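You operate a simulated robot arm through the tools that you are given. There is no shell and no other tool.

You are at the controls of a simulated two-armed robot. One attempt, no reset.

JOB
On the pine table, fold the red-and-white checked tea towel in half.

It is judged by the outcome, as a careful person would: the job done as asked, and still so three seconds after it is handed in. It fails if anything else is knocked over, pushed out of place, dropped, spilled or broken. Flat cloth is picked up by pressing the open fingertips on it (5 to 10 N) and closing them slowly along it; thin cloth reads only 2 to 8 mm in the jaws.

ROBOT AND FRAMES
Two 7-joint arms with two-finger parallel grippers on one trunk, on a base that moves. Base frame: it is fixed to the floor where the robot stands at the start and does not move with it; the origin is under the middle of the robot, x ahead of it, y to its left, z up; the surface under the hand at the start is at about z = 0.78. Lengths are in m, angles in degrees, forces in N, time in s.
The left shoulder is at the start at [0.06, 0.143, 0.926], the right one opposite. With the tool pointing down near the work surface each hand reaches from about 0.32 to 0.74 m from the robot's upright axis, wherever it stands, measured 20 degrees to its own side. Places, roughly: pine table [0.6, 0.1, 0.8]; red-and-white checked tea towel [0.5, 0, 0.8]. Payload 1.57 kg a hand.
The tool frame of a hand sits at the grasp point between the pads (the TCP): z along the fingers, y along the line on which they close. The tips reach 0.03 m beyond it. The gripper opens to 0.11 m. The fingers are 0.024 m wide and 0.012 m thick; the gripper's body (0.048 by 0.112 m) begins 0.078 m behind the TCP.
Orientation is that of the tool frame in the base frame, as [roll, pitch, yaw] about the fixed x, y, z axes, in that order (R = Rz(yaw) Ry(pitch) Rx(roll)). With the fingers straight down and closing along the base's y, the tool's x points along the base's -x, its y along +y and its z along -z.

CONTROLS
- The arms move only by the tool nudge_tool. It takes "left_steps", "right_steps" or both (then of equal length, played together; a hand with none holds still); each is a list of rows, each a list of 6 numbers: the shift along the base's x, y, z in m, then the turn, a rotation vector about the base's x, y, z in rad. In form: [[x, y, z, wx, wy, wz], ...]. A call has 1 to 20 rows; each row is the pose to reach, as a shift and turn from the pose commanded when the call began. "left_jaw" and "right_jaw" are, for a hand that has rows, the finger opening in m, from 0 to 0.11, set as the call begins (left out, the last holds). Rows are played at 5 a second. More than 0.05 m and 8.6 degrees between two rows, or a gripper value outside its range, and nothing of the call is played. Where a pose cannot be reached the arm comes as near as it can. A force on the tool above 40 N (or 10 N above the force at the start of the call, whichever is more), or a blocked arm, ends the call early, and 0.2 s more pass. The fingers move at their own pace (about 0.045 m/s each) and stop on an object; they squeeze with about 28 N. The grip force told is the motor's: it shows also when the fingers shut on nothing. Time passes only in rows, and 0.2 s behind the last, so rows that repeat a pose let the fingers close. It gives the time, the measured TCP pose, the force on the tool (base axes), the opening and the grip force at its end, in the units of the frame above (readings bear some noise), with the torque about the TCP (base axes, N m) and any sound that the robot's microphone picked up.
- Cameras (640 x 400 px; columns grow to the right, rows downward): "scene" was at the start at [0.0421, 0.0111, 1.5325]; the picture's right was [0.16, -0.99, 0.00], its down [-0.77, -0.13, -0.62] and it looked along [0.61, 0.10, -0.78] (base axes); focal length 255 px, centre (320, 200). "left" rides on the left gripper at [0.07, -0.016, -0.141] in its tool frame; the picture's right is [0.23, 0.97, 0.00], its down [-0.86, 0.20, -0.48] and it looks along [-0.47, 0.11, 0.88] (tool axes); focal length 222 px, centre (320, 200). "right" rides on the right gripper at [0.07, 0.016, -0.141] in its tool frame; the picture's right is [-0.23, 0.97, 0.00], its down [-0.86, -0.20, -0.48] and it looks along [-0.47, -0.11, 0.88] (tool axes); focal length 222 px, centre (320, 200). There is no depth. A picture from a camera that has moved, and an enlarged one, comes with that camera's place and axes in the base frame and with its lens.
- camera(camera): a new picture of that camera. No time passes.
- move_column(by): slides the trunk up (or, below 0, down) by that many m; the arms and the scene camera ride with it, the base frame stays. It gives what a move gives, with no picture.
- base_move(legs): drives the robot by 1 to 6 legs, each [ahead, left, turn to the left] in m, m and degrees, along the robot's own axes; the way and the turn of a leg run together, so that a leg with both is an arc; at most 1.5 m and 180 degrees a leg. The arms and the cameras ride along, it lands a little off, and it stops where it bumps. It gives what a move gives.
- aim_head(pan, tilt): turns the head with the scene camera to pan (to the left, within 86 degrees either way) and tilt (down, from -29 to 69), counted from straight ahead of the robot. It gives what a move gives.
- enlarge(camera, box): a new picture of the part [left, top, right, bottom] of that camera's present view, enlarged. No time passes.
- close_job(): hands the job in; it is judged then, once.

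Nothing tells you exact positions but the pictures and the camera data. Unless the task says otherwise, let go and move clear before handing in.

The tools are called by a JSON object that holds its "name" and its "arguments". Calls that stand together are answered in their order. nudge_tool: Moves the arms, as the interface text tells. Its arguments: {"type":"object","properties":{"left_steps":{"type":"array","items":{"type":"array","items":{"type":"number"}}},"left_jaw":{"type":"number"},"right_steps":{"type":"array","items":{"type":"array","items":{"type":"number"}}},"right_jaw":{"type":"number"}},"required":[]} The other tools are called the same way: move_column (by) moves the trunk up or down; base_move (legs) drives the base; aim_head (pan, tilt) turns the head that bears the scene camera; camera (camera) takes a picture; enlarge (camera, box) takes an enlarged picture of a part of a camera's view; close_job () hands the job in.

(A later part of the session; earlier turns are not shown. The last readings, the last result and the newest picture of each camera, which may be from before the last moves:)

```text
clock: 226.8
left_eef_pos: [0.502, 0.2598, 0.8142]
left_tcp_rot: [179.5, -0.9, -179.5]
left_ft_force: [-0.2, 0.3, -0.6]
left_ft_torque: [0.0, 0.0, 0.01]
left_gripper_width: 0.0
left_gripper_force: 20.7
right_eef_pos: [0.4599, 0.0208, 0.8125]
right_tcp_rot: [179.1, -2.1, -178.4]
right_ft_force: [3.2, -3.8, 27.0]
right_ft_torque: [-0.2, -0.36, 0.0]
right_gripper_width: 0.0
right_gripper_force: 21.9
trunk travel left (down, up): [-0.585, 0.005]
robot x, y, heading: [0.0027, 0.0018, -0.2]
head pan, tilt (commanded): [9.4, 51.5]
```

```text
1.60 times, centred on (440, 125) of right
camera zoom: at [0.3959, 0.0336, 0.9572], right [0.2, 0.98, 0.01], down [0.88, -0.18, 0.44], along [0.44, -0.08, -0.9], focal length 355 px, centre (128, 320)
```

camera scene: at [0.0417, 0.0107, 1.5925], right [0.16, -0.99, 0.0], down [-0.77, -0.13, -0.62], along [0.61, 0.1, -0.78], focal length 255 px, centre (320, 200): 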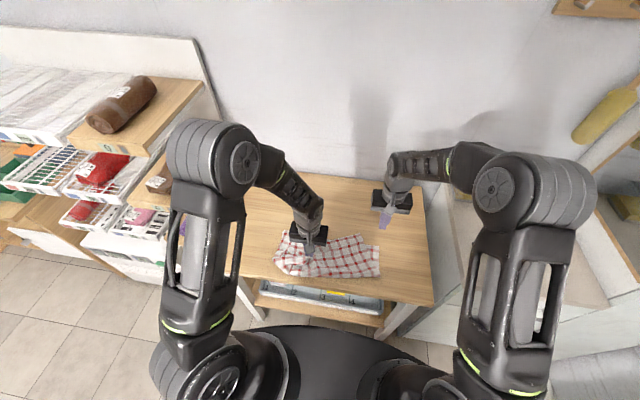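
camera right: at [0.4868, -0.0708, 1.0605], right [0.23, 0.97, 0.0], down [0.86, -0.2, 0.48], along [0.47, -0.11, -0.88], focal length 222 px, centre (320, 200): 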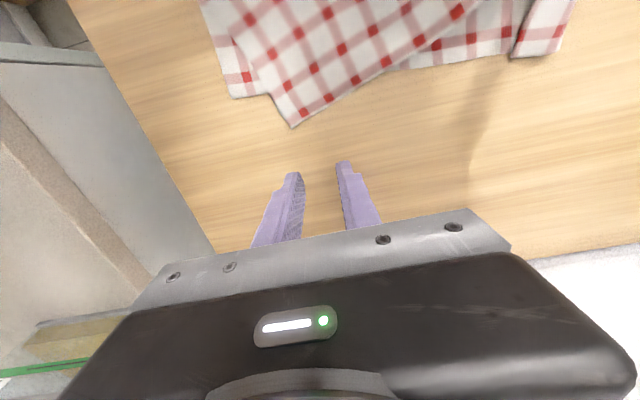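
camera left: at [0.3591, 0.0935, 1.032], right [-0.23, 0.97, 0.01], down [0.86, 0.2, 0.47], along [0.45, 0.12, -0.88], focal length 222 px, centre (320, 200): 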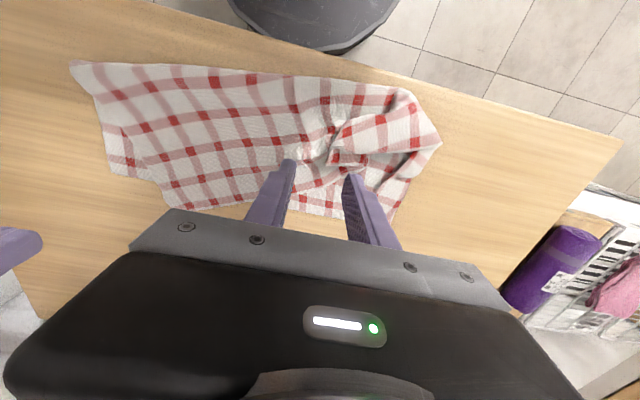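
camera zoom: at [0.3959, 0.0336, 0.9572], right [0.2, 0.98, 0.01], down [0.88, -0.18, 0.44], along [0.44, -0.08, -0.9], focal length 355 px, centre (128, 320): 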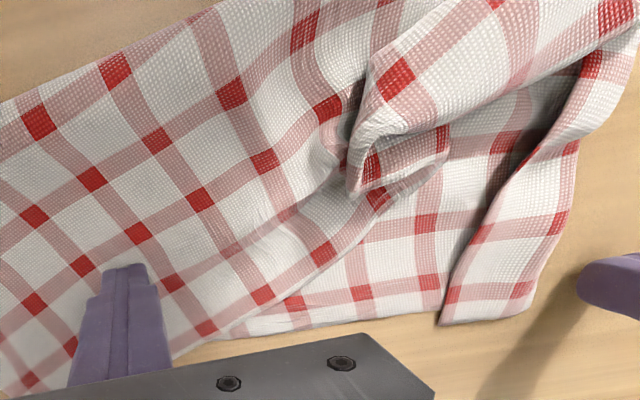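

The left finger lost contact and slid off. I'll go back onto the strip, press a bit more firmly (6–8 N), and ease the right anchor to about 15 N.

{"name": "nudge_tool", "arguments": {"left_steps": [[0, 0, 0.01, 0, 0, 0], [0, -0.015, 0.015, 0, 0, 0], [0, -0.03, 0.015, 0, 0, 0], [0, -0.037, 0.008, 0, 0, 0], [0, -0.037, 0.0, 0, 0, 0], [0, -0.037, -0.0008, 0, 0, 0], [0, -0.037, -0.0008, 0, 0, 0]], "right_steps": [[0, 0, 0.0003, 0, 0, 0], [0, 0, 0.0005, 0, 0, 0], [0, 0, 0.0005, 0, 0, 0], [0, 0, 0.0005, 0, 0, 0], [0, 0, 0.0005, 0, 0, 0], [0, 0, 0.0005, 0, 0, 0], [0, 0, 0.0005, 0, 0, 0]]}}

{"name": "enlarge", "arguments": {"camera": "left", "box": [160, 60, 480, 260]}}

```text
clock: 228.4
left_eef_pos: [0.5026, 0.2224, 0.8123]
left_tcp_rot: [179.5, -0.8, -179.5]
left_ft_force: [-0.4, -1.9, 9.9]
left_ft_torque: [-0.08, -0.04, 0.0]
left_gripper_width: 0.0
left_gripper_force: 21.1
right_eef_pos: [0.4584, 0.0211, 0.8114]
right_tcp_rot: [179.2, -2.3, -178.4]
right_ft_force: [2.2, 2.4, 12.0]
right_ft_torque: [0.02, -0.22, 0.02]
right_gripper_width: 0.0001
right_gripper_force: 21.0
trunk travel left (down, up): [-0.585, 0.005]
robot x, y, heading: [0.0001, -0.0008, 0.0]
head pan, tilt (commanded): [9.4, 51.5]
```

```text
2.00 times, centred on (320, 160) of left
camera zoom: at [0.4356, 0.2046, 0.9549], right [-0.24, 0.97, 0.01], down [0.86, 0.2, 0.47], along [0.45, 0.12, -0.88], focal length 444 px, centre (320, 280)
```

zoom: 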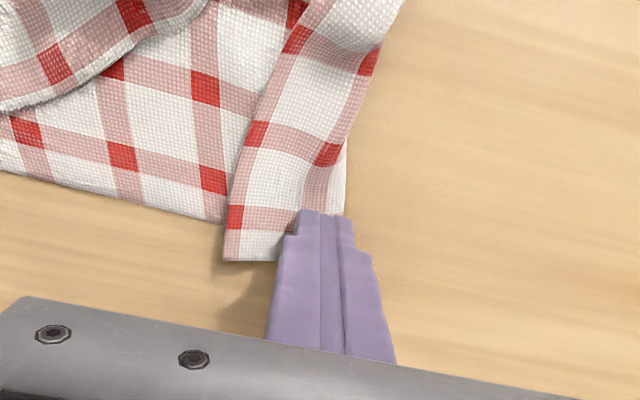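

{"name": "nudge_tool", "arguments": {"left_steps": [[0, 0.004, 0, 0, 0, 0], [0, 0.009, 0, 0, 0, 0], [0, 0.014, 0, 0, 0, 0], [0, 0.019, 0, 0, 0, 0], [0, 0.024, 0, 0, 0, 0], [0, 0.029, 0, 0, 0, 0], [0, 0.034, 0, 0, 0, 0], [0, 0.039, 0, 0, 0, 0], [0, 0.044, 0, 0, 0, 0], [0, 0.044, 0, 0, 0, 0]]}}

{"name": "enlarge", "arguments": {"camera": "left", "box": [160, 60, 480, 260]}}

{"name": "enlarge", "arguments": {"camera": "right", "box": [240, 0, 640, 250]}}

```text
clock: 230.6
left_eef_pos: [0.5014, 0.2655, 0.8114]
left_tcp_rot: [179.4, -0.9, -179.5]
left_ft_force: [0.3, -7.7, 23.0]
left_ft_torque: [-0.4, -0.06, -0.02]
left_gripper_width: 0.0
left_gripper_force: 21.0
right_eef_pos: [0.4589, 0.0199, 0.8126]
right_tcp_rot: [179.0, -2.2, -178.4]
right_ft_force: [0.3, 1.1, 1.2]
right_ft_torque: [0.02, -0.03, 0.02]
right_gripper_width: 0.0
right_gripper_force: 21.4
trunk travel left (down, up): [-0.585, 0.005]
robot x, y, heading: [-0.0016, 0.0034, 0.2]
head pan, tilt (commanded): [9.4, 51.5]
```

```text
2.00 times, centred on (320, 160) of left
camera zoom: at [0.435, 0.2478, 0.9547], right [-0.24, 0.97, 0.01], down [0.86, 0.2, 0.47], along [0.45, 0.12, -0.88], focal length 444 px, centre (320, 280)
```

zoom: 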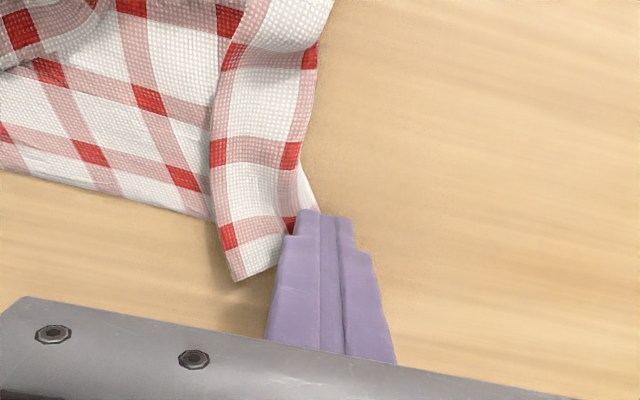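

```text
1.60 times, centred on (440, 125) of right
camera zoom: at [0.3951, 0.0323, 0.9578], right [0.2, 0.98, 0.01], down [0.88, -0.18, 0.44], along [0.43, -0.08, -0.9], focal length 355 px, centre (128, 320)
```

zoom: 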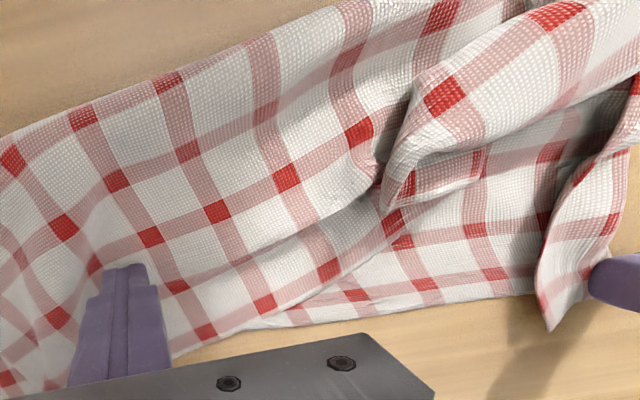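

The strip's end (the far-left corner) now sticks out past the lower edge at about (0.52, 0.245). I'll lift the left finger and pinch that corner so I can pull the pleat open in the air.

{"name": "nudge_tool", "arguments": {"left_steps": [[0, 0, 0.01, 0, 0, 0], [0, 0, 0.03, 0, 0, 0], [0.005, -0.01, 0.035, 0, 0, 0], [0.012, -0.018, 0.035, 0, 0, 0], [0.017, -0.02, 0.03, 0, 0, 0], [0.017, -0.02, 0.02, 0, 0, 0], [0.017, -0.02, 0.016, 0, 0, 0]], "right_steps": [[0, 0, 0.01, 0, 0, 0], [0, -0.01, 0.03, 0, 0, 0], [0, -0.03, 0.06, 0, 0, 0], [0, -0.06, 0.09, 0, 0, 0], [0, -0.09, 0.1, 0, 0, 0], [0, -0.12, 0.1, 0, 0, 0], [0, -0.14, 0.1, 0, 0, 0]], "left_jaw": 0.034}}

{"name": "enlarge", "arguments": {"camera": "left", "box": [120, 40, 520, 290]}}

{"name": "enlarge", "arguments": {"camera": "scene", "box": [250, 200, 426, 310]}}

```text
clock: 232.2
left_eef_pos: [0.5194, 0.2462, 0.8266]
left_tcp_rot: [179.5, -0.8, -179.5]
left_ft_force: [0.6, 0.1, 0.9]
left_ft_torque: [-0.01, 0.0, 0.01]
left_gripper_width: 0.0338
left_gripper_force: 0.0
right_eef_pos: [0.4585, -0.1188, 0.9113]
right_tcp_rot: [179.2, -2.4, -178.4]
right_ft_force: [0.4, -0.5, -0.2]
right_ft_torque: [0.03, 0.0, -0.02]
right_gripper_width: 0.0
right_gripper_force: 21.5
trunk travel left (down, up): [-0.585, 0.005]
robot x, y, heading: [-0.0009, 0.003, -0.1]
head pan, tilt (commanded): [9.4, 51.5]
```

```text
1.60 times, centred on (320, 165) of left
camera zoom: at [0.4528, 0.2287, 0.9692], right [-0.24, 0.97, 0.01], down [0.86, 0.2, 0.47], along [0.45, 0.12, -0.88], focal length 355 px, centre (320, 256)
```

zoom: 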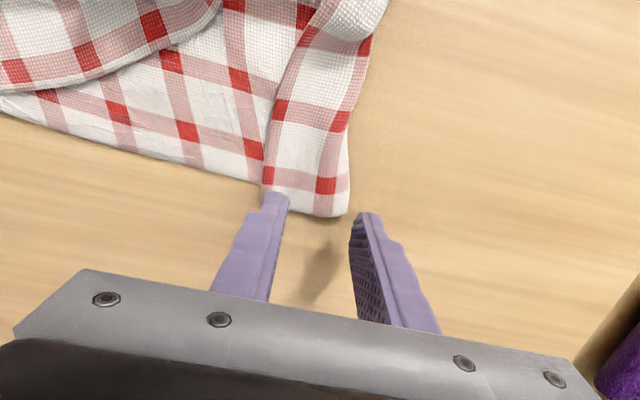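

```text
3.64 times, centred on (338, 255) of scene
camera zoom: at [0.0421, 0.0108, 1.5925], right [0.16, -0.99, 0.0], down [-0.77, -0.13, -0.62], along [0.61, 0.1, -0.78], focal length 927 px, centre (254, 0)
```

zoom: 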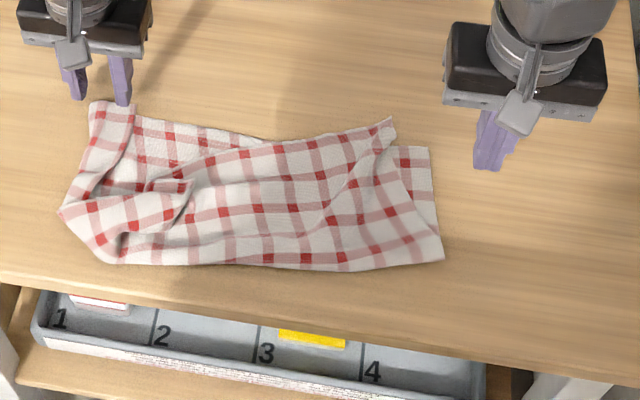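

{"name": "nudge_tool", "arguments": {"left_steps": [[0.001, 0, -0.005, 0, 0, 0], [0.002, 0, -0.01, 0, 0, 0], [0.002, 0, -0.0135, 0, 0, 0], [0.002, 0, -0.0145, 0, 0, 0], [0.002, 0, -0.0145, 0, 0, 0]]}}

{"name": "enlarge", "arguments": {"camera": "left", "box": [160, 60, 480, 260]}}

```text
clock: 233.4
left_eef_pos: [0.521, 0.2463, 0.8124]
left_tcp_rot: [179.5, -0.9, -179.5]
left_ft_force: [-0.4, -0.4, 2.2]
left_ft_torque: [-0.06, 0.02, -0.03]
left_gripper_width: 0.034
left_gripper_force: 0.3
right_eef_pos: [0.4591, -0.1195, 0.9137]
right_tcp_rot: [179.1, -2.4, -178.4]
right_ft_force: [0.0, 0.1, -0.6]
right_ft_torque: [0.0, 0.0, 0.0]
right_gripper_width: 0.0
right_gripper_force: 21.4
trunk travel left (down, up): [-0.585, 0.005]
robot x, y, heading: [-0.0047, 0.0003, -0.1]
head pan, tilt (commanded): [9.4, 51.5]
```

```text
2.00 times, centred on (320, 160) of left
camera zoom: at [0.4547, 0.2288, 0.9553], right [-0.24, 0.97, 0.01], down [0.86, 0.2, 0.47], along [0.45, 0.12, -0.88], focal length 444 px, centre (320, 280)
```

zoom: 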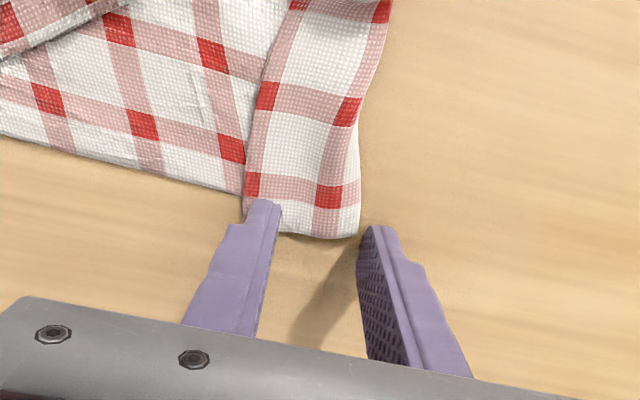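

{"name": "nudge_tool", "arguments": {"left_steps": [[0, 0, -0.0003, 0, 0, 0], [0, 0, -0.0003, 0, 0, 0]], "left_jaw": 0.026}}

{"name": "nudge_tool", "arguments": {"left_steps": [[0, 0, 0, 0, 0, 0], [0, 0, 0, 0, 0, 0]], "left_jaw": 0.018}}

{"name": "enlarge", "arguments": {"camera": "left", "box": [160, 60, 480, 260]}}

{"name": "nudge_tool", "arguments": {"left_steps": [[0, 0, 0, 0, 0, 0], [0, 0, 0, 0, 0, 0]], "left_jaw": 0.01}}

{"name": "nudge_tool", "arguments": {"left_steps": [[0, 0, 0, 0, 0, 0], [0, 0, 0, 0, 0, 0], [0, 0, 0, 0, 0, 0]], "left_jaw": 0.0}}

{"name": "enlarge", "arguments": {"camera": "left", "box": [160, 60, 480, 260]}}

```text
clock: 234.0
left_eef_pos: [0.5217, 0.2464, 0.813]
left_tcp_rot: [179.5, -0.9, -179.6]
left_ft_force: [-0.1, -0.6, 2.5]
left_ft_torque: [-0.06, 0.02, 0.01]
left_gripper_width: 0.0265
left_gripper_force: 0.2
right_eef_pos: [0.4593, -0.1193, 0.9133]
right_tcp_rot: [179.1, -2.4, -178.4]
right_ft_force: [0.1, -0.2, 0.0]
right_ft_torque: [-0.03, 0.01, 0.0]
right_gripper_width: 0.0004
right_gripper_force: 21.3
trunk travel left (down, up): [-0.585, 0.005]
robot x, y, heading: [0.0004, -0.0019, -0.1]
head pan, tilt (commanded): [9.4, 51.5]
```

```text
clock: 234.6
left_eef_pos: [0.5211, 0.2462, 0.8125]
left_tcp_rot: [179.6, -0.9, -179.5]
left_ft_force: [-0.5, 0.4, 2.7]
left_ft_torque: [0.0, 0.02, 0.0]
left_gripper_width: 0.0176
left_gripper_force: 0.0
right_eef_pos: [0.4593, -0.1203, 0.9131]
right_tcp_rot: [179.1, -2.3, -178.4]
right_ft_force: [-0.1, 0.1, -0.6]
right_ft_torque: [0.01, 0.02, -0.02]
right_gripper_width: 0.0
right_gripper_force: 21.6
trunk travel left (down, up): [-0.585, 0.005]
robot x, y, heading: [0.0024, -0.0007, -0.0]
head pan, tilt (commanded): [9.4, 51.5]
```

```text
2.00 times, centred on (320, 160) of left
camera zoom: at [0.4544, 0.2289, 0.9552], right [-0.24, 0.97, 0.01], down [0.86, 0.2, 0.47], along [0.45, 0.12, -0.88], focal length 444 px, centre (320, 280)
```

zoom: 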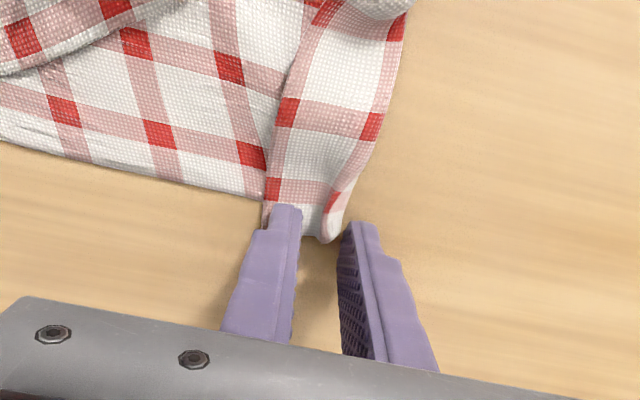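

```text
clock: 235.2
left_eef_pos: [0.5202, 0.2453, 0.8123]
left_tcp_rot: [179.4, -0.9, -179.5]
left_ft_force: [0.5, 0.3, 3.0]
left_ft_torque: [-0.04, 0.04, -0.01]
left_gripper_width: 0.0107
left_gripper_force: 0.4
right_eef_pos: [0.4596, -0.1197, 0.9124]
right_tcp_rot: [179.1, -2.4, -178.5]
right_ft_force: [0.1, 0.0, -0.1]
right_ft_torque: [-0.02, -0.01, -0.04]
right_gripper_width: 0.0004
right_gripper_force: 21.2
trunk travel left (down, up): [-0.585, 0.005]
robot x, y, heading: [0.003, -0.0008, -0.1]
head pan, tilt (commanded): [9.4, 51.5]
```

```text
clock: 236.0
left_eef_pos: [0.5208, 0.2467, 0.8131]
left_tcp_rot: [179.5, -0.9, -179.5]
left_ft_force: [-0.6, 1.7, 4.5]
left_ft_torque: [0.0, 0.04, -0.02]
left_gripper_width: 0.0026
left_gripper_force: 23.9
right_eef_pos: [0.4586, -0.1187, 0.9127]
right_tcp_rot: [179.1, -2.2, -178.5]
right_ft_force: [-0.2, -0.2, -0.4]
right_ft_torque: [0.01, -0.01, -0.01]
right_gripper_width: 0.0
right_gripper_force: 21.2
trunk travel left (down, up): [-0.585, 0.005]
robot x, y, heading: [0.0018, 0.0006, 0.0]
head pan, tilt (commanded): [9.4, 51.5]
```

```text
2.00 times, centred on (320, 160) of left
camera zoom: at [0.4544, 0.2289, 0.9551], right [-0.24, 0.97, 0.01], down [0.86, 0.2, 0.47], along [0.45, 0.12, -0.88], focal length 444 px, centre (320, 280)
```

zoom: 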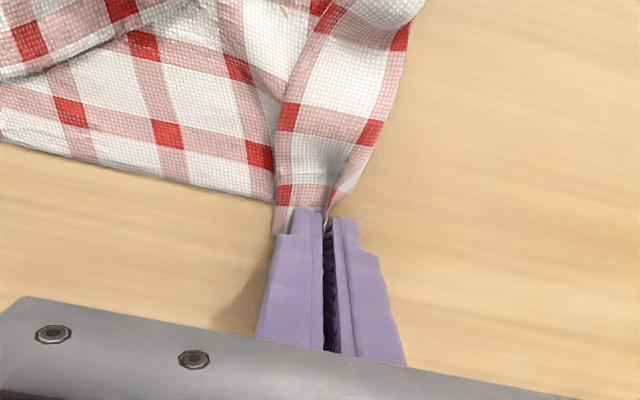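

Caught the far-left corner (2.6 mm). I'll lift it and draw it outward in the air so the pleat opens.

{"name": "nudge_tool", "arguments": {"left_steps": [[0, 0, 0.008, 0, 0, 0], [0, 0.002, 0.02, 0, 0, 0], [0, 0.006, 0.032, 0, 0, 0], [0, 0.012, 0.042, 0, 0, 0], [0, 0.02, 0.048, 0, 0, 0], [0, 0.028, 0.05, 0, 0, 0], [0, 0.036, 0.048, 0, 0, 0], [0, 0.044, 0.044, 0, 0, 0], [0, 0.05, 0.036, 0, 0, 0], [0, 0.05, 0.036, 0, 0, 0]]}}

{"name": "enlarge", "arguments": {"camera": "scene", "box": [240, 190, 416, 300]}}

{"name": "camera", "arguments": {"camera": "left"}}

{"name": "camera", "arguments": {"camera": "right"}}

```text
clock: 238.2
left_eef_pos: [0.5213, 0.2963, 0.8483]
left_tcp_rot: [179.5, -0.9, -179.5]
left_ft_force: [0.6, 0.5, 0.8]
left_ft_torque: [-0.04, 0.0, -0.01]
left_gripper_width: 0.0025
left_gripper_force: 23.8
right_eef_pos: [0.459, -0.1198, 0.9142]
right_tcp_rot: [179.1, -2.3, -178.3]
right_ft_force: [0.3, 0.5, 0.1]
right_ft_torque: [0.0, 0.0, -0.02]
right_gripper_width: 0.0001
right_gripper_force: 21.4
trunk travel left (down, up): [-0.585, 0.005]
robot x, y, heading: [0.0017, -0.0012, 0.1]
head pan, tilt (commanded): [9.4, 51.5]
```

```text
3.64 times, centred on (328, 245) of scene
camera zoom: at [0.042, 0.011, 1.5925], right [0.16, -0.99, 0.0], down [-0.77, -0.13, -0.62], along [0.61, 0.1, -0.78], focal length 927 px, centre (291, 36)
```

zoom: 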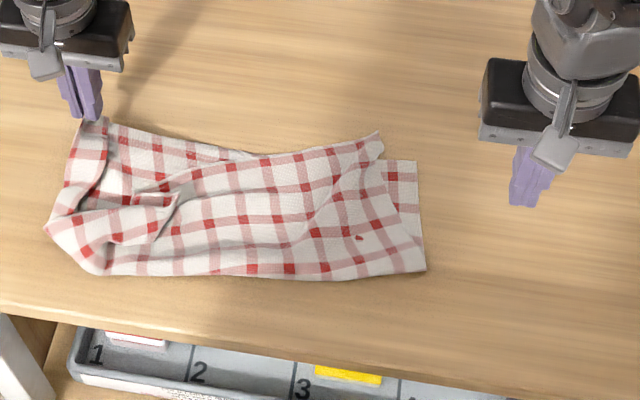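

```text
taken
camera left: at [0.4545, 0.2787, 0.9914], right [-0.24, 0.97, 0.01], down [0.86, 0.2, 0.47], along [0.45, 0.12, -0.88], focal length 222 px, centre (320, 200)
```

left: 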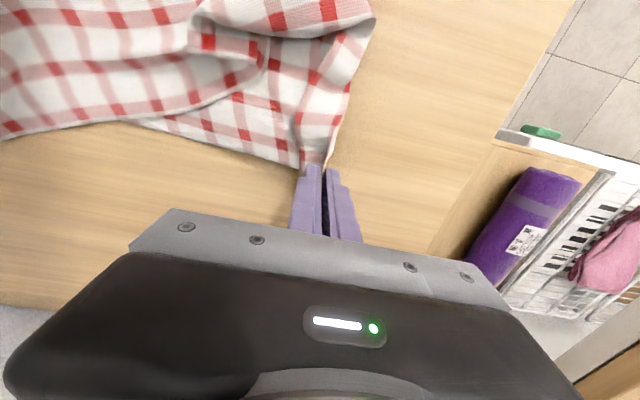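

```text
taken
camera right: at [0.3959, -0.1065, 1.0582], right [0.2, 0.98, 0.01], down [0.88, -0.18, 0.44], along [0.43, -0.08, -0.9], focal length 222 px, centre (320, 200)
```

right: 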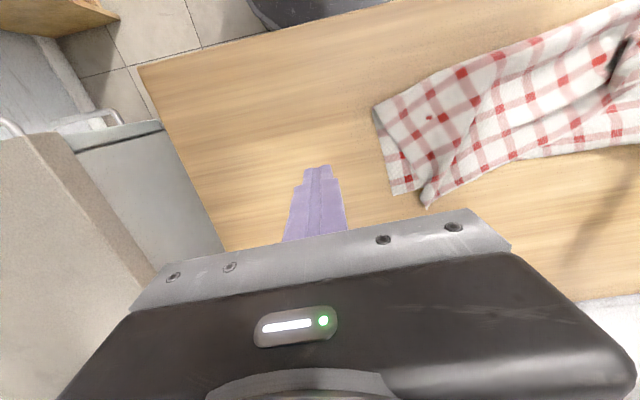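

The pleat has largely opened, but the towel followed to the left. I'll anchor the lower ply at its far-right corner with the right fingertip and stretch the far edge straight with the left hand.

{"name": "nudge_tool", "arguments": {"right_steps": [[0.012, 0.02, 0.0, 0, 0, 0], [0.025, 0.045, -0.005, 0, 0, 0], [0.04, 0.07, -0.015, 0, 0, 0], [0.052, 0.09, -0.035, 0, 0, 0], [0.057, 0.1, -0.06, 0, 0, 0], [0.057, 0.1, -0.085, 0, 0, 0], [0.057, 0.1, -0.09, 0, 0, 0]]}}

{"name": "enlarge", "arguments": {"camera": "right", "box": [120, 40, 520, 290]}}

```text
clock: 239.8
left_eef_pos: [0.521, 0.2971, 0.849]
left_tcp_rot: [179.5, -1.0, -179.6]
left_ft_force: [-0.7, 0.1, 0.0]
left_ft_torque: [-0.02, 0.02, -0.02]
left_gripper_width: 0.0025
left_gripper_force: 23.6
right_eef_pos: [0.5172, -0.0191, 0.822]
right_tcp_rot: [179.1, -2.2, -178.4]
right_ft_force: [0.6, 0.8, -0.2]
right_ft_torque: [0.0, 0.01, 0.0]
right_gripper_width: 0.0
right_gripper_force: 22.1
trunk travel left (down, up): [-0.585, 0.005]
robot x, y, heading: [0.0023, -0.0024, -0.3]
head pan, tilt (commanded): [9.4, 51.5]
```

```text
1.60 times, centred on (320, 165) of right
camera zoom: at [0.4537, -0.0065, 0.9676], right [0.2, 0.98, 0.01], down [0.88, -0.18, 0.44], along [0.43, -0.08, -0.9], focal length 355 px, centre (320, 256)
```

zoom: 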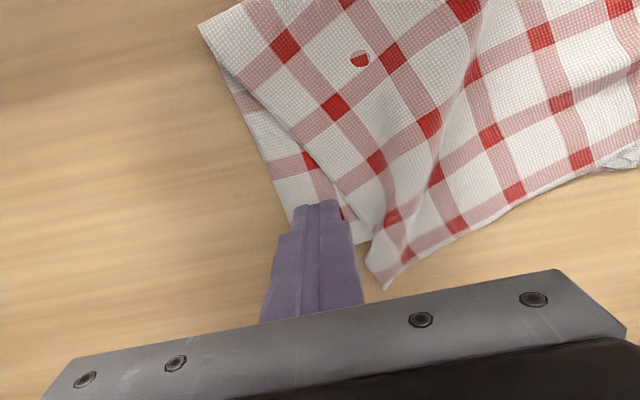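

{"name": "nudge_tool", "arguments": {"right_steps": [[-0.002, 0, -0.004, 0, 0, 0], [-0.003, 0, -0.008, 0, 0, 0], [-0.003, 0, -0.0105, 0, 0, 0], [-0.003, 0, -0.0115, 0, 0, 0], [-0.003, 0, -0.0115, 0, 0, 0]]}}

```text
clock: 241.0
left_eef_pos: [0.5194, 0.2967, 0.8497]
left_tcp_rot: [179.5, -0.8, -179.5]
left_ft_force: [-0.4, -0.8, 1.2]
left_ft_torque: [-0.03, 0.03, 0.01]
left_gripper_width: 0.0023
left_gripper_force: 24.4
right_eef_pos: [0.5134, -0.0186, 0.8114]
right_tcp_rot: [179.1, -2.1, -178.4]
right_ft_force: [-4.3, -3.7, 23.5]
right_ft_torque: [-0.25, -0.13, -0.04]
right_gripper_width: 0.0001
right_gripper_force: 21.8
trunk travel left (down, up): [-0.585, 0.005]
robot x, y, heading: [0.003, -0.0005, 0.1]
head pan, tilt (commanded): [9.4, 51.5]
```

{"name": "nudge_tool", "arguments": {"left_steps": [[0, 0.006, -0.002, 0, 0, 0], [0, 0.012, -0.005, 0, 0, 0], [0, 0.018, -0.008, 0, 0, 0], [0, 0.024, -0.011, 0, 0, 0], [0, 0.03, -0.014, 0, 0, 0], [0, 0.036, -0.016, 0, 0, 0], [0, 0.036, -0.016, 0, 0, 0]], "right_steps": [[0, 0, 0.0003, 0, 0, 0], [0, 0, 0.0004, 0, 0, 0], [0, 0, 0.0004, 0, 0, 0], [0, 0, 0.0004, 0, 0, 0], [0, 0, 0.0004, 0, 0, 0], [0, 0, 0.0004, 0, 0, 0], [0, 0, 0.0004, 0, 0, 0]]}}

{"name": "enlarge", "arguments": {"camera": "scene", "box": [240, 190, 416, 300]}}

{"name": "enlarge", "arguments": {"camera": "left", "box": [0, 0, 400, 250]}}

```text
clock: 242.6
left_eef_pos: [0.5213, 0.3326, 0.8329]
left_tcp_rot: [179.5, -0.8, -179.5]
left_ft_force: [0.6, -8.7, -0.2]
left_ft_torque: [-0.4, 0.0, 0.1]
left_gripper_width: 0.004
left_gripper_force: 24.8
right_eef_pos: [0.514, -0.0167, 0.8109]
right_tcp_rot: [178.9, -2.1, -178.3]
right_ft_force: [0.2, 9.9, 25.7]
right_ft_torque: [0.14, -0.27, 0.1]
right_gripper_width: 0.0
right_gripper_force: 21.1
trunk travel left (down, up): [-0.585, 0.005]
robot x, y, heading: [-0.0007, -0.0005, -0.2]
head pan, tilt (commanded): [9.4, 51.5]
```

```text
3.64 times, centred on (328, 245) of scene
camera zoom: at [0.0401, 0.0116, 1.5926], right [0.16, -0.99, 0.0], down [-0.77, -0.13, -0.62], along [0.61, 0.1, -0.78], focal length 927 px, centre (291, 36)
```

zoom: 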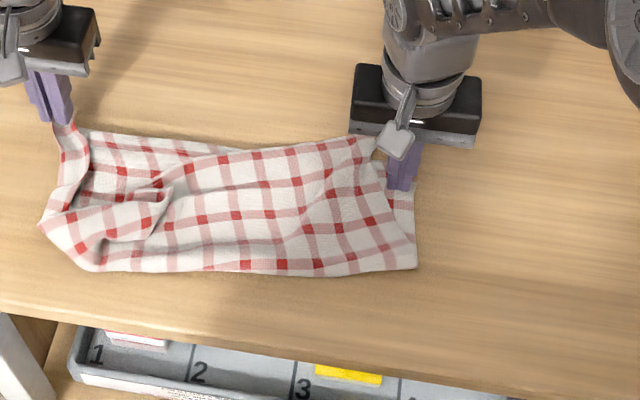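

```text
1.60 times, centred on (200, 125) of left
camera zoom: at [0.454, 0.3143, 0.9752], right [-0.24, 0.97, 0.01], down [0.86, 0.2, 0.47], along [0.45, 0.12, -0.88], focal length 355 px, centre (512, 320)
```

zoom: 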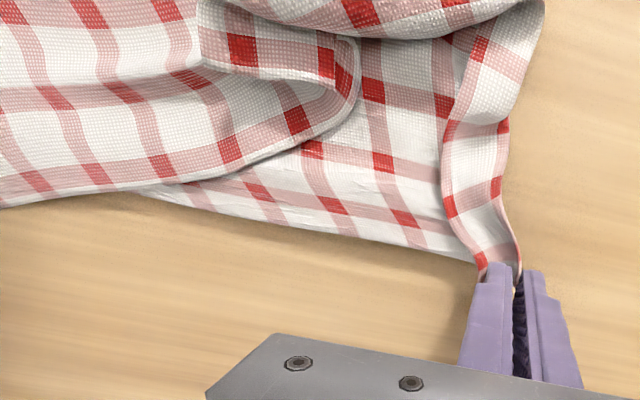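

The far edge is stretched straight now (9 N). I'll set the far-left corner down, releasing it with light pressure.

{"name": "nudge_tool", "arguments": {"left_steps": [[0, -0.003, -0.008, 0, 0, 0], [0, -0.005, -0.016, 0, 0, 0], [0, -0.005, -0.02, 0, 0, 0], [0, -0.005, -0.021, 0, 0, 0]]}}

{"name": "nudge_tool", "arguments": {"left_steps": [[0, 0, 0, 0, 0, 0], [0, 0, 0, 0, 0, 0], [0, 0, 0, 0, 0, 0]], "left_jaw": 0.02}}

{"name": "nudge_tool", "arguments": {"left_steps": [[0, 0, 0, 0, 0, 0], [0, 0, 0.004, 0, 0, 0], [0, 0, 0.02, 0, 0, 0], [0, 0, 0.045, 0, 0, 0]], "left_jaw": 0.034}}

{"name": "enlarge", "arguments": {"camera": "left", "box": [0, 0, 400, 250]}}

{"name": "enlarge", "arguments": {"camera": "scene", "box": [240, 190, 416, 300]}}

```text
clock: 243.6
left_eef_pos: [0.521, 0.3267, 0.8152]
left_tcp_rot: [179.5, -0.9, -179.5]
left_ft_force: [-0.6, -4.5, 9.1]
left_ft_torque: [-0.13, 0.14, 0.07]
left_gripper_width: 0.0026
left_gripper_force: 24.2
right_eef_pos: [0.5138, -0.0194, 0.8124]
right_tcp_rot: [179.1, -2.1, -178.3]
right_ft_force: [1.6, 11.3, 25.0]
right_ft_torque: [0.15, -0.29, 0.11]
right_gripper_width: 0.0001
right_gripper_force: 21.0
trunk travel left (down, up): [-0.585, 0.005]
robot x, y, heading: [-0.0024, -0.0013, -0.5]
head pan, tilt (commanded): [9.4, 51.5]
```

```text
clock: 244.4
left_eef_pos: [0.5206, 0.3279, 0.8138]
left_tcp_rot: [179.6, -0.9, -179.4]
left_ft_force: [-0.4, 0.7, 0.9]
left_ft_torque: [0.0, 0.01, 0.02]
left_gripper_width: 0.0201
left_gripper_force: 0.1
right_eef_pos: [0.5136, -0.0188, 0.8116]
right_tcp_rot: [179.1, -2.1, -178.4]
right_ft_force: [0.2, 4.5, 31.2]
right_ft_torque: [-0.02, -0.32, 0.07]
right_gripper_width: 0.0001
right_gripper_force: 21.5
trunk travel left (down, up): [-0.585, 0.005]
robot x, y, heading: [0.0011, 0.0022, 0.2]
head pan, tilt (commanded): [9.4, 51.5]
```

```text
clock: 245.4
left_eef_pos: [0.5194, 0.3262, 0.8588]
left_tcp_rot: [179.5, -0.9, -179.5]
left_ft_force: [0.4, -0.1, 0.2]
left_ft_torque: [0.0, 0.0, -0.01]
left_gripper_width: 0.034
left_gripper_force: 0.1
right_eef_pos: [0.5121, -0.0184, 0.8113]
right_tcp_rot: [179.1, -2.2, -178.4]
right_ft_force: [0.0, 3.3, 34.2]
right_ft_torque: [-0.14, -0.32, 0.03]
right_gripper_width: 0.0
right_gripper_force: 21.5
trunk travel left (down, up): [-0.585, 0.005]
robot x, y, heading: [-0.0008, -0.0045, 0.0]
head pan, tilt (commanded): [9.4, 51.5]
```

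```text
1.60 times, centred on (200, 125) of left
camera zoom: at [0.4526, 0.309, 1.0009], right [-0.24, 0.97, 0.01], down [0.86, 0.2, 0.47], along [0.45, 0.12, -0.88], focal length 355 px, centre (512, 320)
```

zoom: 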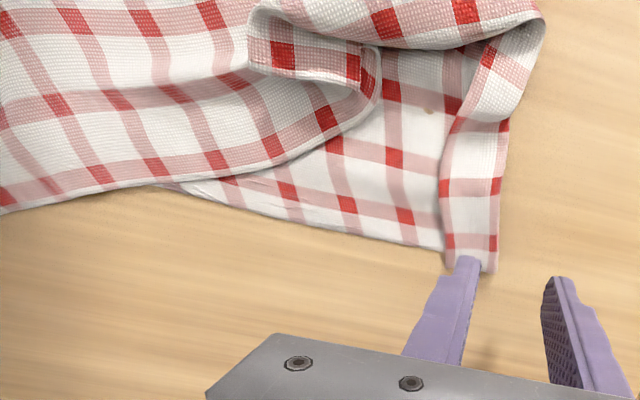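

```text
3.64 times, centred on (328, 245) of scene
camera zoom: at [0.0393, 0.0115, 1.5926], right [0.16, -0.99, 0.0], down [-0.77, -0.13, -0.62], along [0.62, 0.1, -0.78], focal length 927 px, centre (291, 36)
```

zoom: 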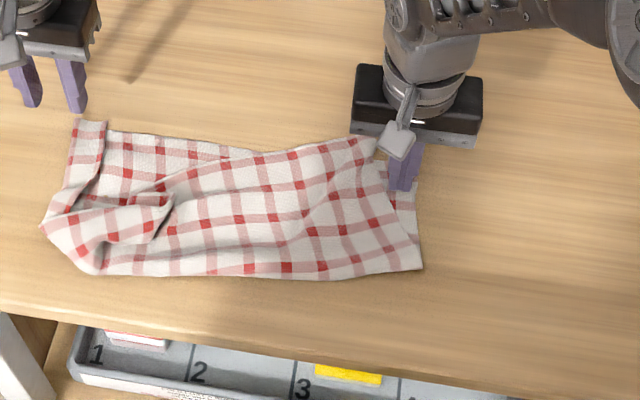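

The far-left corner is down and nearly flat. Now I'll free the right hand and look from above at the near-left corner, which is folded back in a heap.

{"name": "nudge_tool", "arguments": {"left_steps": [[-0.01, -0.01, 0.015, 0, 0, 0], [-0.025, -0.03, 0.03, 0, 0, 0], [-0.04, -0.05, 0.04, 0, 0, 0], [-0.055, -0.07, 0.045, 0, 0, 0], [-0.065, -0.085, 0.045, 0, 0, 0], [-0.07, -0.09, 0.045, 0, 0, 0]], "right_steps": [[0, 0, 0.01, 0, 0, 0], [0, -0.01, 0.03, 0, 0, 0], [0, -0.03, 0.06, 0, 0, 0], [0, -0.06, 0.08, 0, 0, 0], [0, -0.09, 0.09, 0, 0, 0], [0, -0.11, 0.09, 0, 0, 0]]}}

{"name": "enlarge", "arguments": {"camera": "scene", "box": [245, 205, 373, 285]}}

{"name": "camera", "arguments": {"camera": "left"}}

{"name": "camera", "arguments": {"camera": "right"}}

```text
clock: 246.8
left_eef_pos: [0.4524, 0.2371, 0.9037]
left_tcp_rot: [179.5, -0.9, -179.4]
left_ft_force: [0.9, -0.8, 0.6]
left_ft_torque: [-0.01, 0.02, 0.03]
left_gripper_width: 0.034
left_gripper_force: 0.0
right_eef_pos: [0.5143, -0.1289, 0.9015]
right_tcp_rot: [179.1, -2.3, -178.4]
right_ft_force: [-0.2, 0.1, 0.2]
right_ft_torque: [-0.02, 0.03, -0.02]
right_gripper_width: 0.0001
right_gripper_force: 21.4
trunk travel left (down, up): [-0.585, 0.005]
robot x, y, heading: [-0.0025, -0.0046, 0.2]
head pan, tilt (commanded): [9.4, 51.5]
```

```text
5.00 times, centred on (309, 245) of scene
camera zoom: at [0.0421, 0.0108, 1.5925], right [0.16, -0.99, 0.0], down [-0.77, -0.13, -0.62], along [0.61, 0.1, -0.78], focal length 1275 px, centre (375, -25)
```

zoom: 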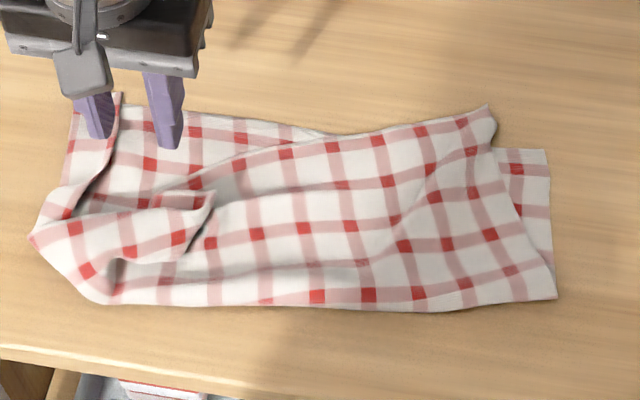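

```text
taken
camera left: at [0.3855, 0.2195, 1.0454], right [-0.24, 0.97, 0.01], down [0.86, 0.2, 0.47], along [0.45, 0.12, -0.88], focal length 222 px, centre (320, 200)
```

left: 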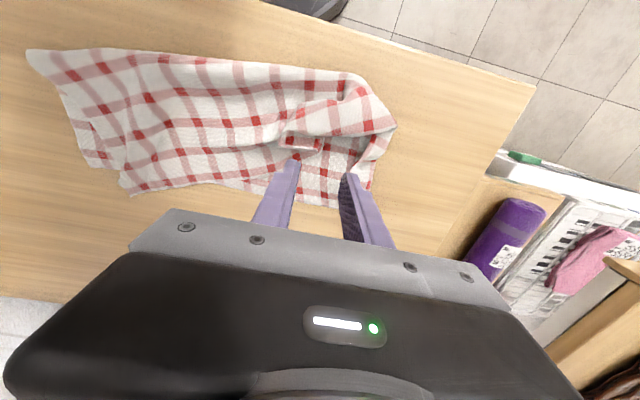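

```text
taken
camera right: at [0.4514, -0.1165, 1.0461], right [0.2, 0.98, 0.01], down [0.88, -0.18, 0.44], along [0.43, -0.08, -0.9], focal length 222 px, centre (320, 200)
```

right: 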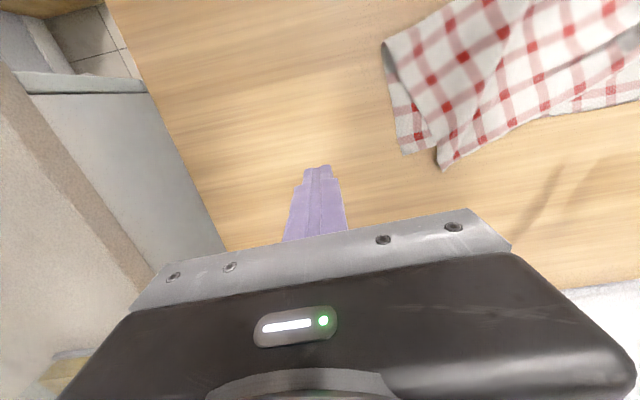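

{"name": "enlarge", "arguments": {"camera": "left", "box": [230, 60, 422, 180]}}

{"name": "enlarge", "arguments": {"camera": "scene", "box": [248, 222, 312, 262]}}

{"name": "enlarge", "arguments": {"camera": "scene", "box": [310, 222, 374, 262]}}

```text
3.33 times, centred on (326, 120) of left
camera zoom: at [0.3855, 0.2195, 1.0454], right [-0.24, 0.97, 0.01], down [0.86, 0.2, 0.47], along [0.45, 0.12, -0.88], focal length 740 px, centre (300, 467)
```

zoom: 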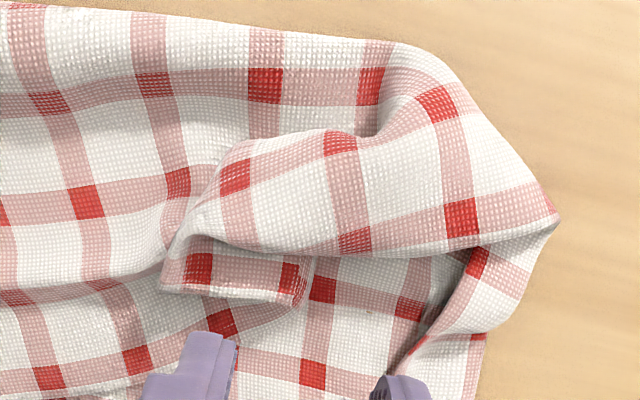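

```text
10.00 times, centred on (280, 242) of scene
camera zoom: at [0.0421, 0.0108, 1.5925], right [0.16, -0.99, 0.0], down [-0.77, -0.13, -0.62], along [0.61, 0.1, -0.78], focal length 2550 px, centre (720, -220)
```

zoom: 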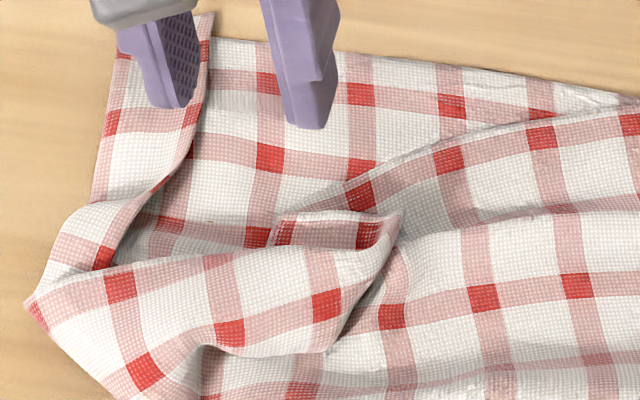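

```text
10.00 times, centred on (342, 242) of scene
camera zoom: at [0.0421, 0.0108, 1.5925], right [0.16, -0.99, 0.0], down [-0.77, -0.13, -0.62], along [0.61, 0.1, -0.78], focal length 2550 px, centre (100, -220)
```

zoom: 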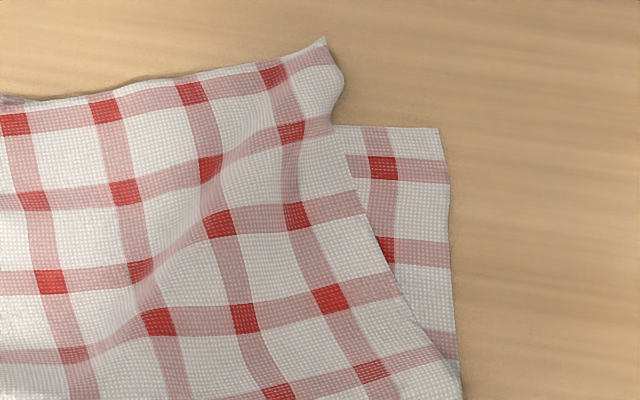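

I can see it now: the left few centimetres of the upper ply are folded over, with the near-left corner lying on top at about (0.45, 0.21) pointing right. I'll pinch that piece and swing it back out to the left.

{"name": "nudge_tool", "arguments": {"left_steps": [[0, -0.008, -0.015, 0, 0, 0], [0.001, -0.016, -0.035, 0, 0, 0], [0.0016, -0.023, -0.055, 0, 0, 0], [0.0016, -0.023, -0.07, 0, 0, 0], [0.0016, -0.023, -0.077, 0, 0, 0], [0.0016, -0.023, -0.077, 0, 0, 0]], "left_jaw": 0.032}}

{"name": "enlarge", "arguments": {"camera": "left", "box": [160, 60, 480, 260]}}

```text
clock: 248.2
left_eef_pos: [0.4548, 0.2144, 0.8248]
left_tcp_rot: [179.6, -0.9, -179.5]
left_ft_force: [-0.4, 0.0, -0.2]
left_ft_torque: [0.01, 0.01, 0.02]
left_gripper_width: 0.0319
left_gripper_force: 0.1
right_eef_pos: [0.5146, -0.1291, 0.8997]
right_tcp_rot: [179.1, -2.3, -178.5]
right_ft_force: [0.9, 0.4, -0.6]
right_ft_torque: [-0.02, 0.0, 0.02]
right_gripper_width: 0.0
right_gripper_force: 21.5
trunk travel left (down, up): [-0.585, 0.005]
robot x, y, heading: [-0.0026, -0.0003, 0.0]
head pan, tilt (commanded): [9.4, 51.5]
```

```text
2.00 times, centred on (320, 160) of left
camera zoom: at [0.3874, 0.1972, 0.9677], right [-0.24, 0.97, 0.01], down [0.86, 0.2, 0.47], along [0.45, 0.12, -0.88], focal length 444 px, centre (320, 280)
```

zoom: 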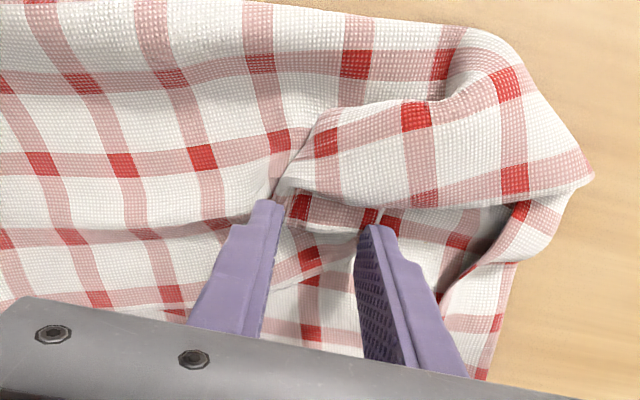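

{"name": "nudge_tool", "arguments": {"left_steps": [[-0.003, 0, -0.003, 0, 0, 0], [-0.004, 0, -0.006, 0, 0, 0], [-0.004, 0, -0.008, 0, 0, 0], [-0.004, 0, -0.009, 0, 0, 0]]}}

{"name": "nudge_tool", "arguments": {"left_steps": [[0, 0, -0.001, 0, 0, 0], [0, 0, -0.0015, 0, 0, 0], [0, 0, -0.0015, 0, 0, 0]]}}

{"name": "enlarge", "arguments": {"camera": "left", "box": [160, 60, 480, 260]}}

```text
clock: 249.2
left_eef_pos: [0.4501, 0.2147, 0.8154]
left_tcp_rot: [179.4, -0.9, -179.5]
left_ft_force: [0.4, 0.2, 0.5]
left_ft_torque: [0.0, 0.0, 0.01]
left_gripper_width: 0.032
left_gripper_force: 0.0
right_eef_pos: [0.5145, -0.1279, 0.9006]
right_tcp_rot: [179.1, -2.3, -178.4]
right_ft_force: [0.2, 0.5, -0.5]
right_ft_torque: [-0.01, 0.01, 0.0]
right_gripper_width: 0.0
right_gripper_force: 20.8
trunk travel left (down, up): [-0.585, 0.005]
robot x, y, heading: [-0.0042, -0.0009, 0.1]
head pan, tilt (commanded): [9.4, 51.5]
```

```text
clock: 250.0
left_eef_pos: [0.4498, 0.2143, 0.814]
left_tcp_rot: [179.5, -0.9, -179.5]
left_ft_force: [1.3, -0.2, 1.2]
left_ft_torque: [-0.01, -0.03, 0.02]
left_gripper_width: 0.0321
left_gripper_force: 0.1
right_eef_pos: [0.5136, -0.1297, 0.9008]
right_tcp_rot: [179.1, -2.3, -178.4]
right_ft_force: [0.1, -0.8, 0.3]
right_ft_torque: [-0.02, -0.01, 0.0]
right_gripper_width: 0.0001
right_gripper_force: 21.3
trunk travel left (down, up): [-0.585, 0.005]
robot x, y, heading: [-0.0013, -0.0005, 0.1]
head pan, tilt (commanded): [9.4, 51.5]
```

```text
2.00 times, centred on (320, 160) of left
camera zoom: at [0.3825, 0.1967, 0.9569], right [-0.24, 0.97, 0.01], down [0.86, 0.2, 0.47], along [0.45, 0.12, -0.88], focal length 444 px, centre (320, 280)
```

zoom: 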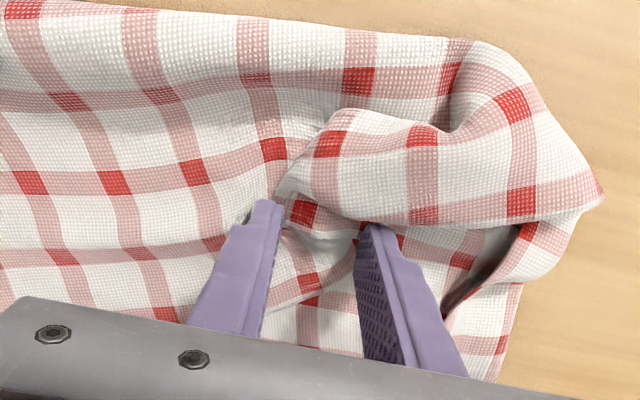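

{"name": "nudge_tool", "arguments": {"left_steps": [[0, 0, 0, 0, 0, 0], [0, 0, 0, 0, 0, 0]], "left_jaw": 0.022}}

{"name": "nudge_tool", "arguments": {"left_steps": [[0, 0, 0, 0, 0, 0], [0, 0, 0, 0, 0, 0]], "left_jaw": 0.012}}

{"name": "enlarge", "arguments": {"camera": "left", "box": [160, 60, 480, 260]}}

{"name": "nudge_tool", "arguments": {"left_steps": [[0, 0, 0, 0, 0, 0], [0, 0, 0, 0, 0, 0], [0, 0, 0, 0, 0, 0]], "left_jaw": 0.0}}

{"name": "nudge_tool", "arguments": {"left_steps": [[0, 0, 0.008, 0, 0, 0], [0, 0, 0.02, 0, 0, 0], [0, 0, 0.035, 0, 0, 0], [0, 0, 0.05, 0, 0, 0]]}}

{"name": "camera", "arguments": {"camera": "left"}}

{"name": "enlarge", "arguments": {"camera": "scene", "box": [245, 205, 373, 285]}}

```text
clock: 250.6
left_eef_pos: [0.4499, 0.2142, 0.8138]
left_tcp_rot: [179.6, -0.8, -179.5]
left_ft_force: [-0.9, 0.3, 3.6]
left_ft_torque: [0.01, 0.03, 0.01]
left_gripper_width: 0.0226
left_gripper_force: 0.3
right_eef_pos: [0.5147, -0.1284, 0.9015]
right_tcp_rot: [179.1, -2.3, -178.4]
right_ft_force: [0.3, 0.2, -0.1]
right_ft_torque: [0.02, 0.01, -0.02]
right_gripper_width: 0.0
right_gripper_force: 21.4
trunk travel left (down, up): [-0.585, 0.005]
robot x, y, heading: [0.0014, 0.0, -0.1]
head pan, tilt (commanded): [9.4, 51.5]
```

```text
clock: 251.2
left_eef_pos: [0.4504, 0.2137, 0.8143]
left_tcp_rot: [179.5, -0.9, -179.5]
left_ft_force: [1.0, 0.8, 5.6]
left_ft_torque: [0.05, 0.04, 0.0]
left_gripper_width: 0.0128
left_gripper_force: 2.2
right_eef_pos: [0.5136, -0.1282, 0.9013]
right_tcp_rot: [179.1, -2.2, -178.4]
right_ft_force: [-0.7, -0.4, -1.0]
right_ft_torque: [-0.02, -0.02, 0.0]
right_gripper_width: 0.0
right_gripper_force: 21.5
trunk travel left (down, up): [-0.585, 0.005]
robot x, y, heading: [0.0019, 0.0031, -0.2]
head pan, tilt (commanded): [9.4, 51.5]
```

```text
2.00 times, centred on (320, 160) of left
camera zoom: at [0.3824, 0.1966, 0.9571], right [-0.24, 0.97, 0.01], down [0.86, 0.2, 0.47], along [0.45, 0.12, -0.88], focal length 444 px, centre (320, 280)
```

zoom: 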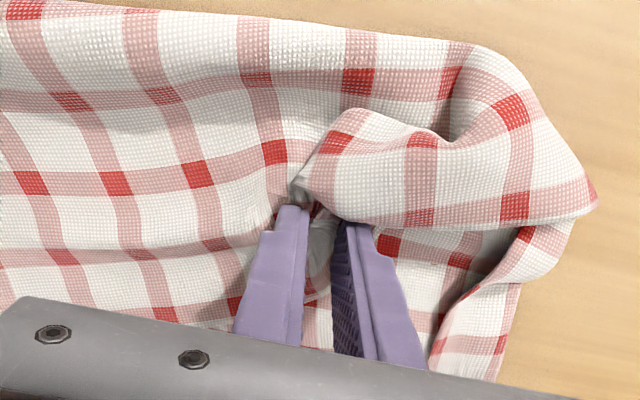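

```text
clock: 252.0
left_eef_pos: [0.4493, 0.2156, 0.8143]
left_tcp_rot: [179.4, -1.0, -179.6]
left_ft_force: [0.3, 2.0, 8.5]
left_ft_torque: [0.09, 0.09, -0.02]
left_gripper_width: 0.003
left_gripper_force: 24.4
right_eef_pos: [0.5137, -0.1288, 0.9005]
right_tcp_rot: [179.1, -2.1, -178.4]
right_ft_force: [-0.4, 0.7, -0.4]
right_ft_torque: [0.02, 0.0, 0.0]
right_gripper_width: 0.0002
right_gripper_force: 20.6
trunk travel left (down, up): [-0.585, 0.005]
robot x, y, heading: [-0.002, 0.0034, 0.0]
head pan, tilt (commanded): [9.4, 51.5]
```

```text
clock: 253.0
left_eef_pos: [0.4492, 0.2153, 0.8634]
left_tcp_rot: [179.5, -0.9, -179.5]
left_ft_force: [0.1, 0.0, 0.1]
left_ft_torque: [0.0, 0.04, 0.01]
left_gripper_width: 0.003
left_gripper_force: 24.7
right_eef_pos: [0.5145, -0.1289, 0.9006]
right_tcp_rot: [179.1, -2.2, -178.4]
right_ft_force: [0.7, -0.6, -1.4]
right_ft_torque: [-0.04, -0.01, -0.03]
right_gripper_width: 0.0002
right_gripper_force: 21.8
trunk travel left (down, up): [-0.585, 0.005]
robot x, y, heading: [-0.0002, 0.0003, -0.2]
head pan, tilt (commanded): [9.4, 51.5]
```

```text
taken
camera left: at [0.3824, 0.197, 1.0063], right [-0.24, 0.97, 0.01], down [0.86, 0.2, 0.47], along [0.45, 0.12, -0.88], focal length 222 px, centre (320, 200)
```

left: 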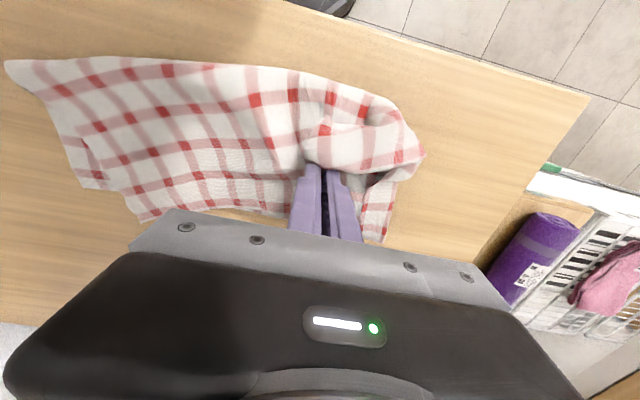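

```text
5.00 times, centred on (309, 245) of scene
camera zoom: at [0.0419, 0.0111, 1.5925], right [0.16, -0.99, 0.0], down [-0.77, -0.13, -0.62], along [0.61, 0.1, -0.78], focal length 1275 px, centre (375, -25)
```

zoom: 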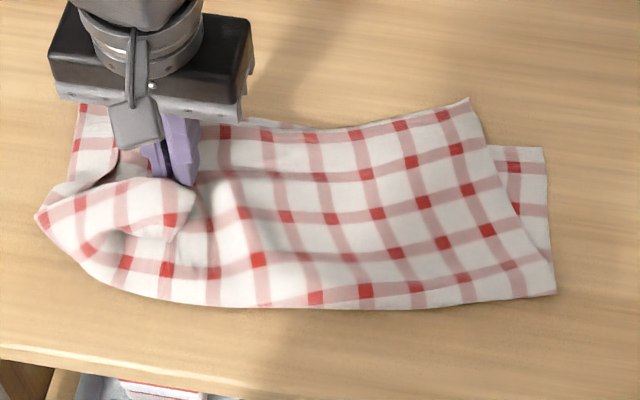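

Got it (3 mm). I'll anchor the right part of the towel with the right fingertip and lift the left corner high so its crumpled strip unrolls.

{"name": "nudge_tool", "arguments": {"right_steps": [[-0.012, 0.024, -0.005, 0, 0, 0], [-0.024, 0.048, -0.015, 0, 0, 0], [-0.036, 0.072, -0.03, 0, 0, 0], [-0.048, 0.096, -0.05, 0, 0, 0], [-0.0595, 0.119, -0.07, 0, 0, 0], [-0.0595, 0.119, -0.083, 0, 0, 0], [-0.0595, 0.119, -0.0875, 0, 0, 0], [-0.0595, 0.119, -0.0885, 0, 0, 0]]}}

{"name": "nudge_tool", "arguments": {"right_steps": [[0, 0, -0.0006, 0, 0, 0], [0, 0, -0.001, 0, 0, 0], [0, 0, -0.001, 0, 0, 0]]}}

```text
clock: 254.8
left_eef_pos: [0.4482, 0.2146, 0.8634]
left_tcp_rot: [179.6, -0.9, -179.5]
left_ft_force: [0.8, -1.0, -0.3]
left_ft_torque: [-0.03, 0.02, -0.01]
left_gripper_width: 0.003
left_gripper_force: 24.8
right_eef_pos: [0.4552, -0.0105, 0.8128]
right_tcp_rot: [179.1, -2.3, -178.4]
right_ft_force: [-1.5, -0.2, 2.0]
right_ft_torque: [0.01, 0.0, -0.01]
right_gripper_width: 0.0
right_gripper_force: 21.5
trunk travel left (down, up): [-0.585, 0.005]
robot x, y, heading: [-0.0002, 0.0019, 0.0]
head pan, tilt (commanded): [9.4, 51.5]
```

```text
clock: 255.6
left_eef_pos: [0.4489, 0.2149, 0.8646]
left_tcp_rot: [179.4, -0.8, -179.6]
left_ft_force: [0.0, -0.2, 0.9]
left_ft_torque: [0.0, 0.01, 0.0]
left_gripper_width: 0.0027
left_gripper_force: 23.9
right_eef_pos: [0.4545, -0.0094, 0.812]
right_tcp_rot: [179.0, -2.1, -178.3]
right_ft_force: [-1.0, -1.2, 16.4]
right_ft_torque: [-0.13, -0.09, -0.02]
right_gripper_width: 0.0
right_gripper_force: 21.2
trunk travel left (down, up): [-0.585, 0.005]
robot x, y, heading: [-0.0025, -0.0002, -0.1]
head pan, tilt (commanded): [9.4, 51.5]
```

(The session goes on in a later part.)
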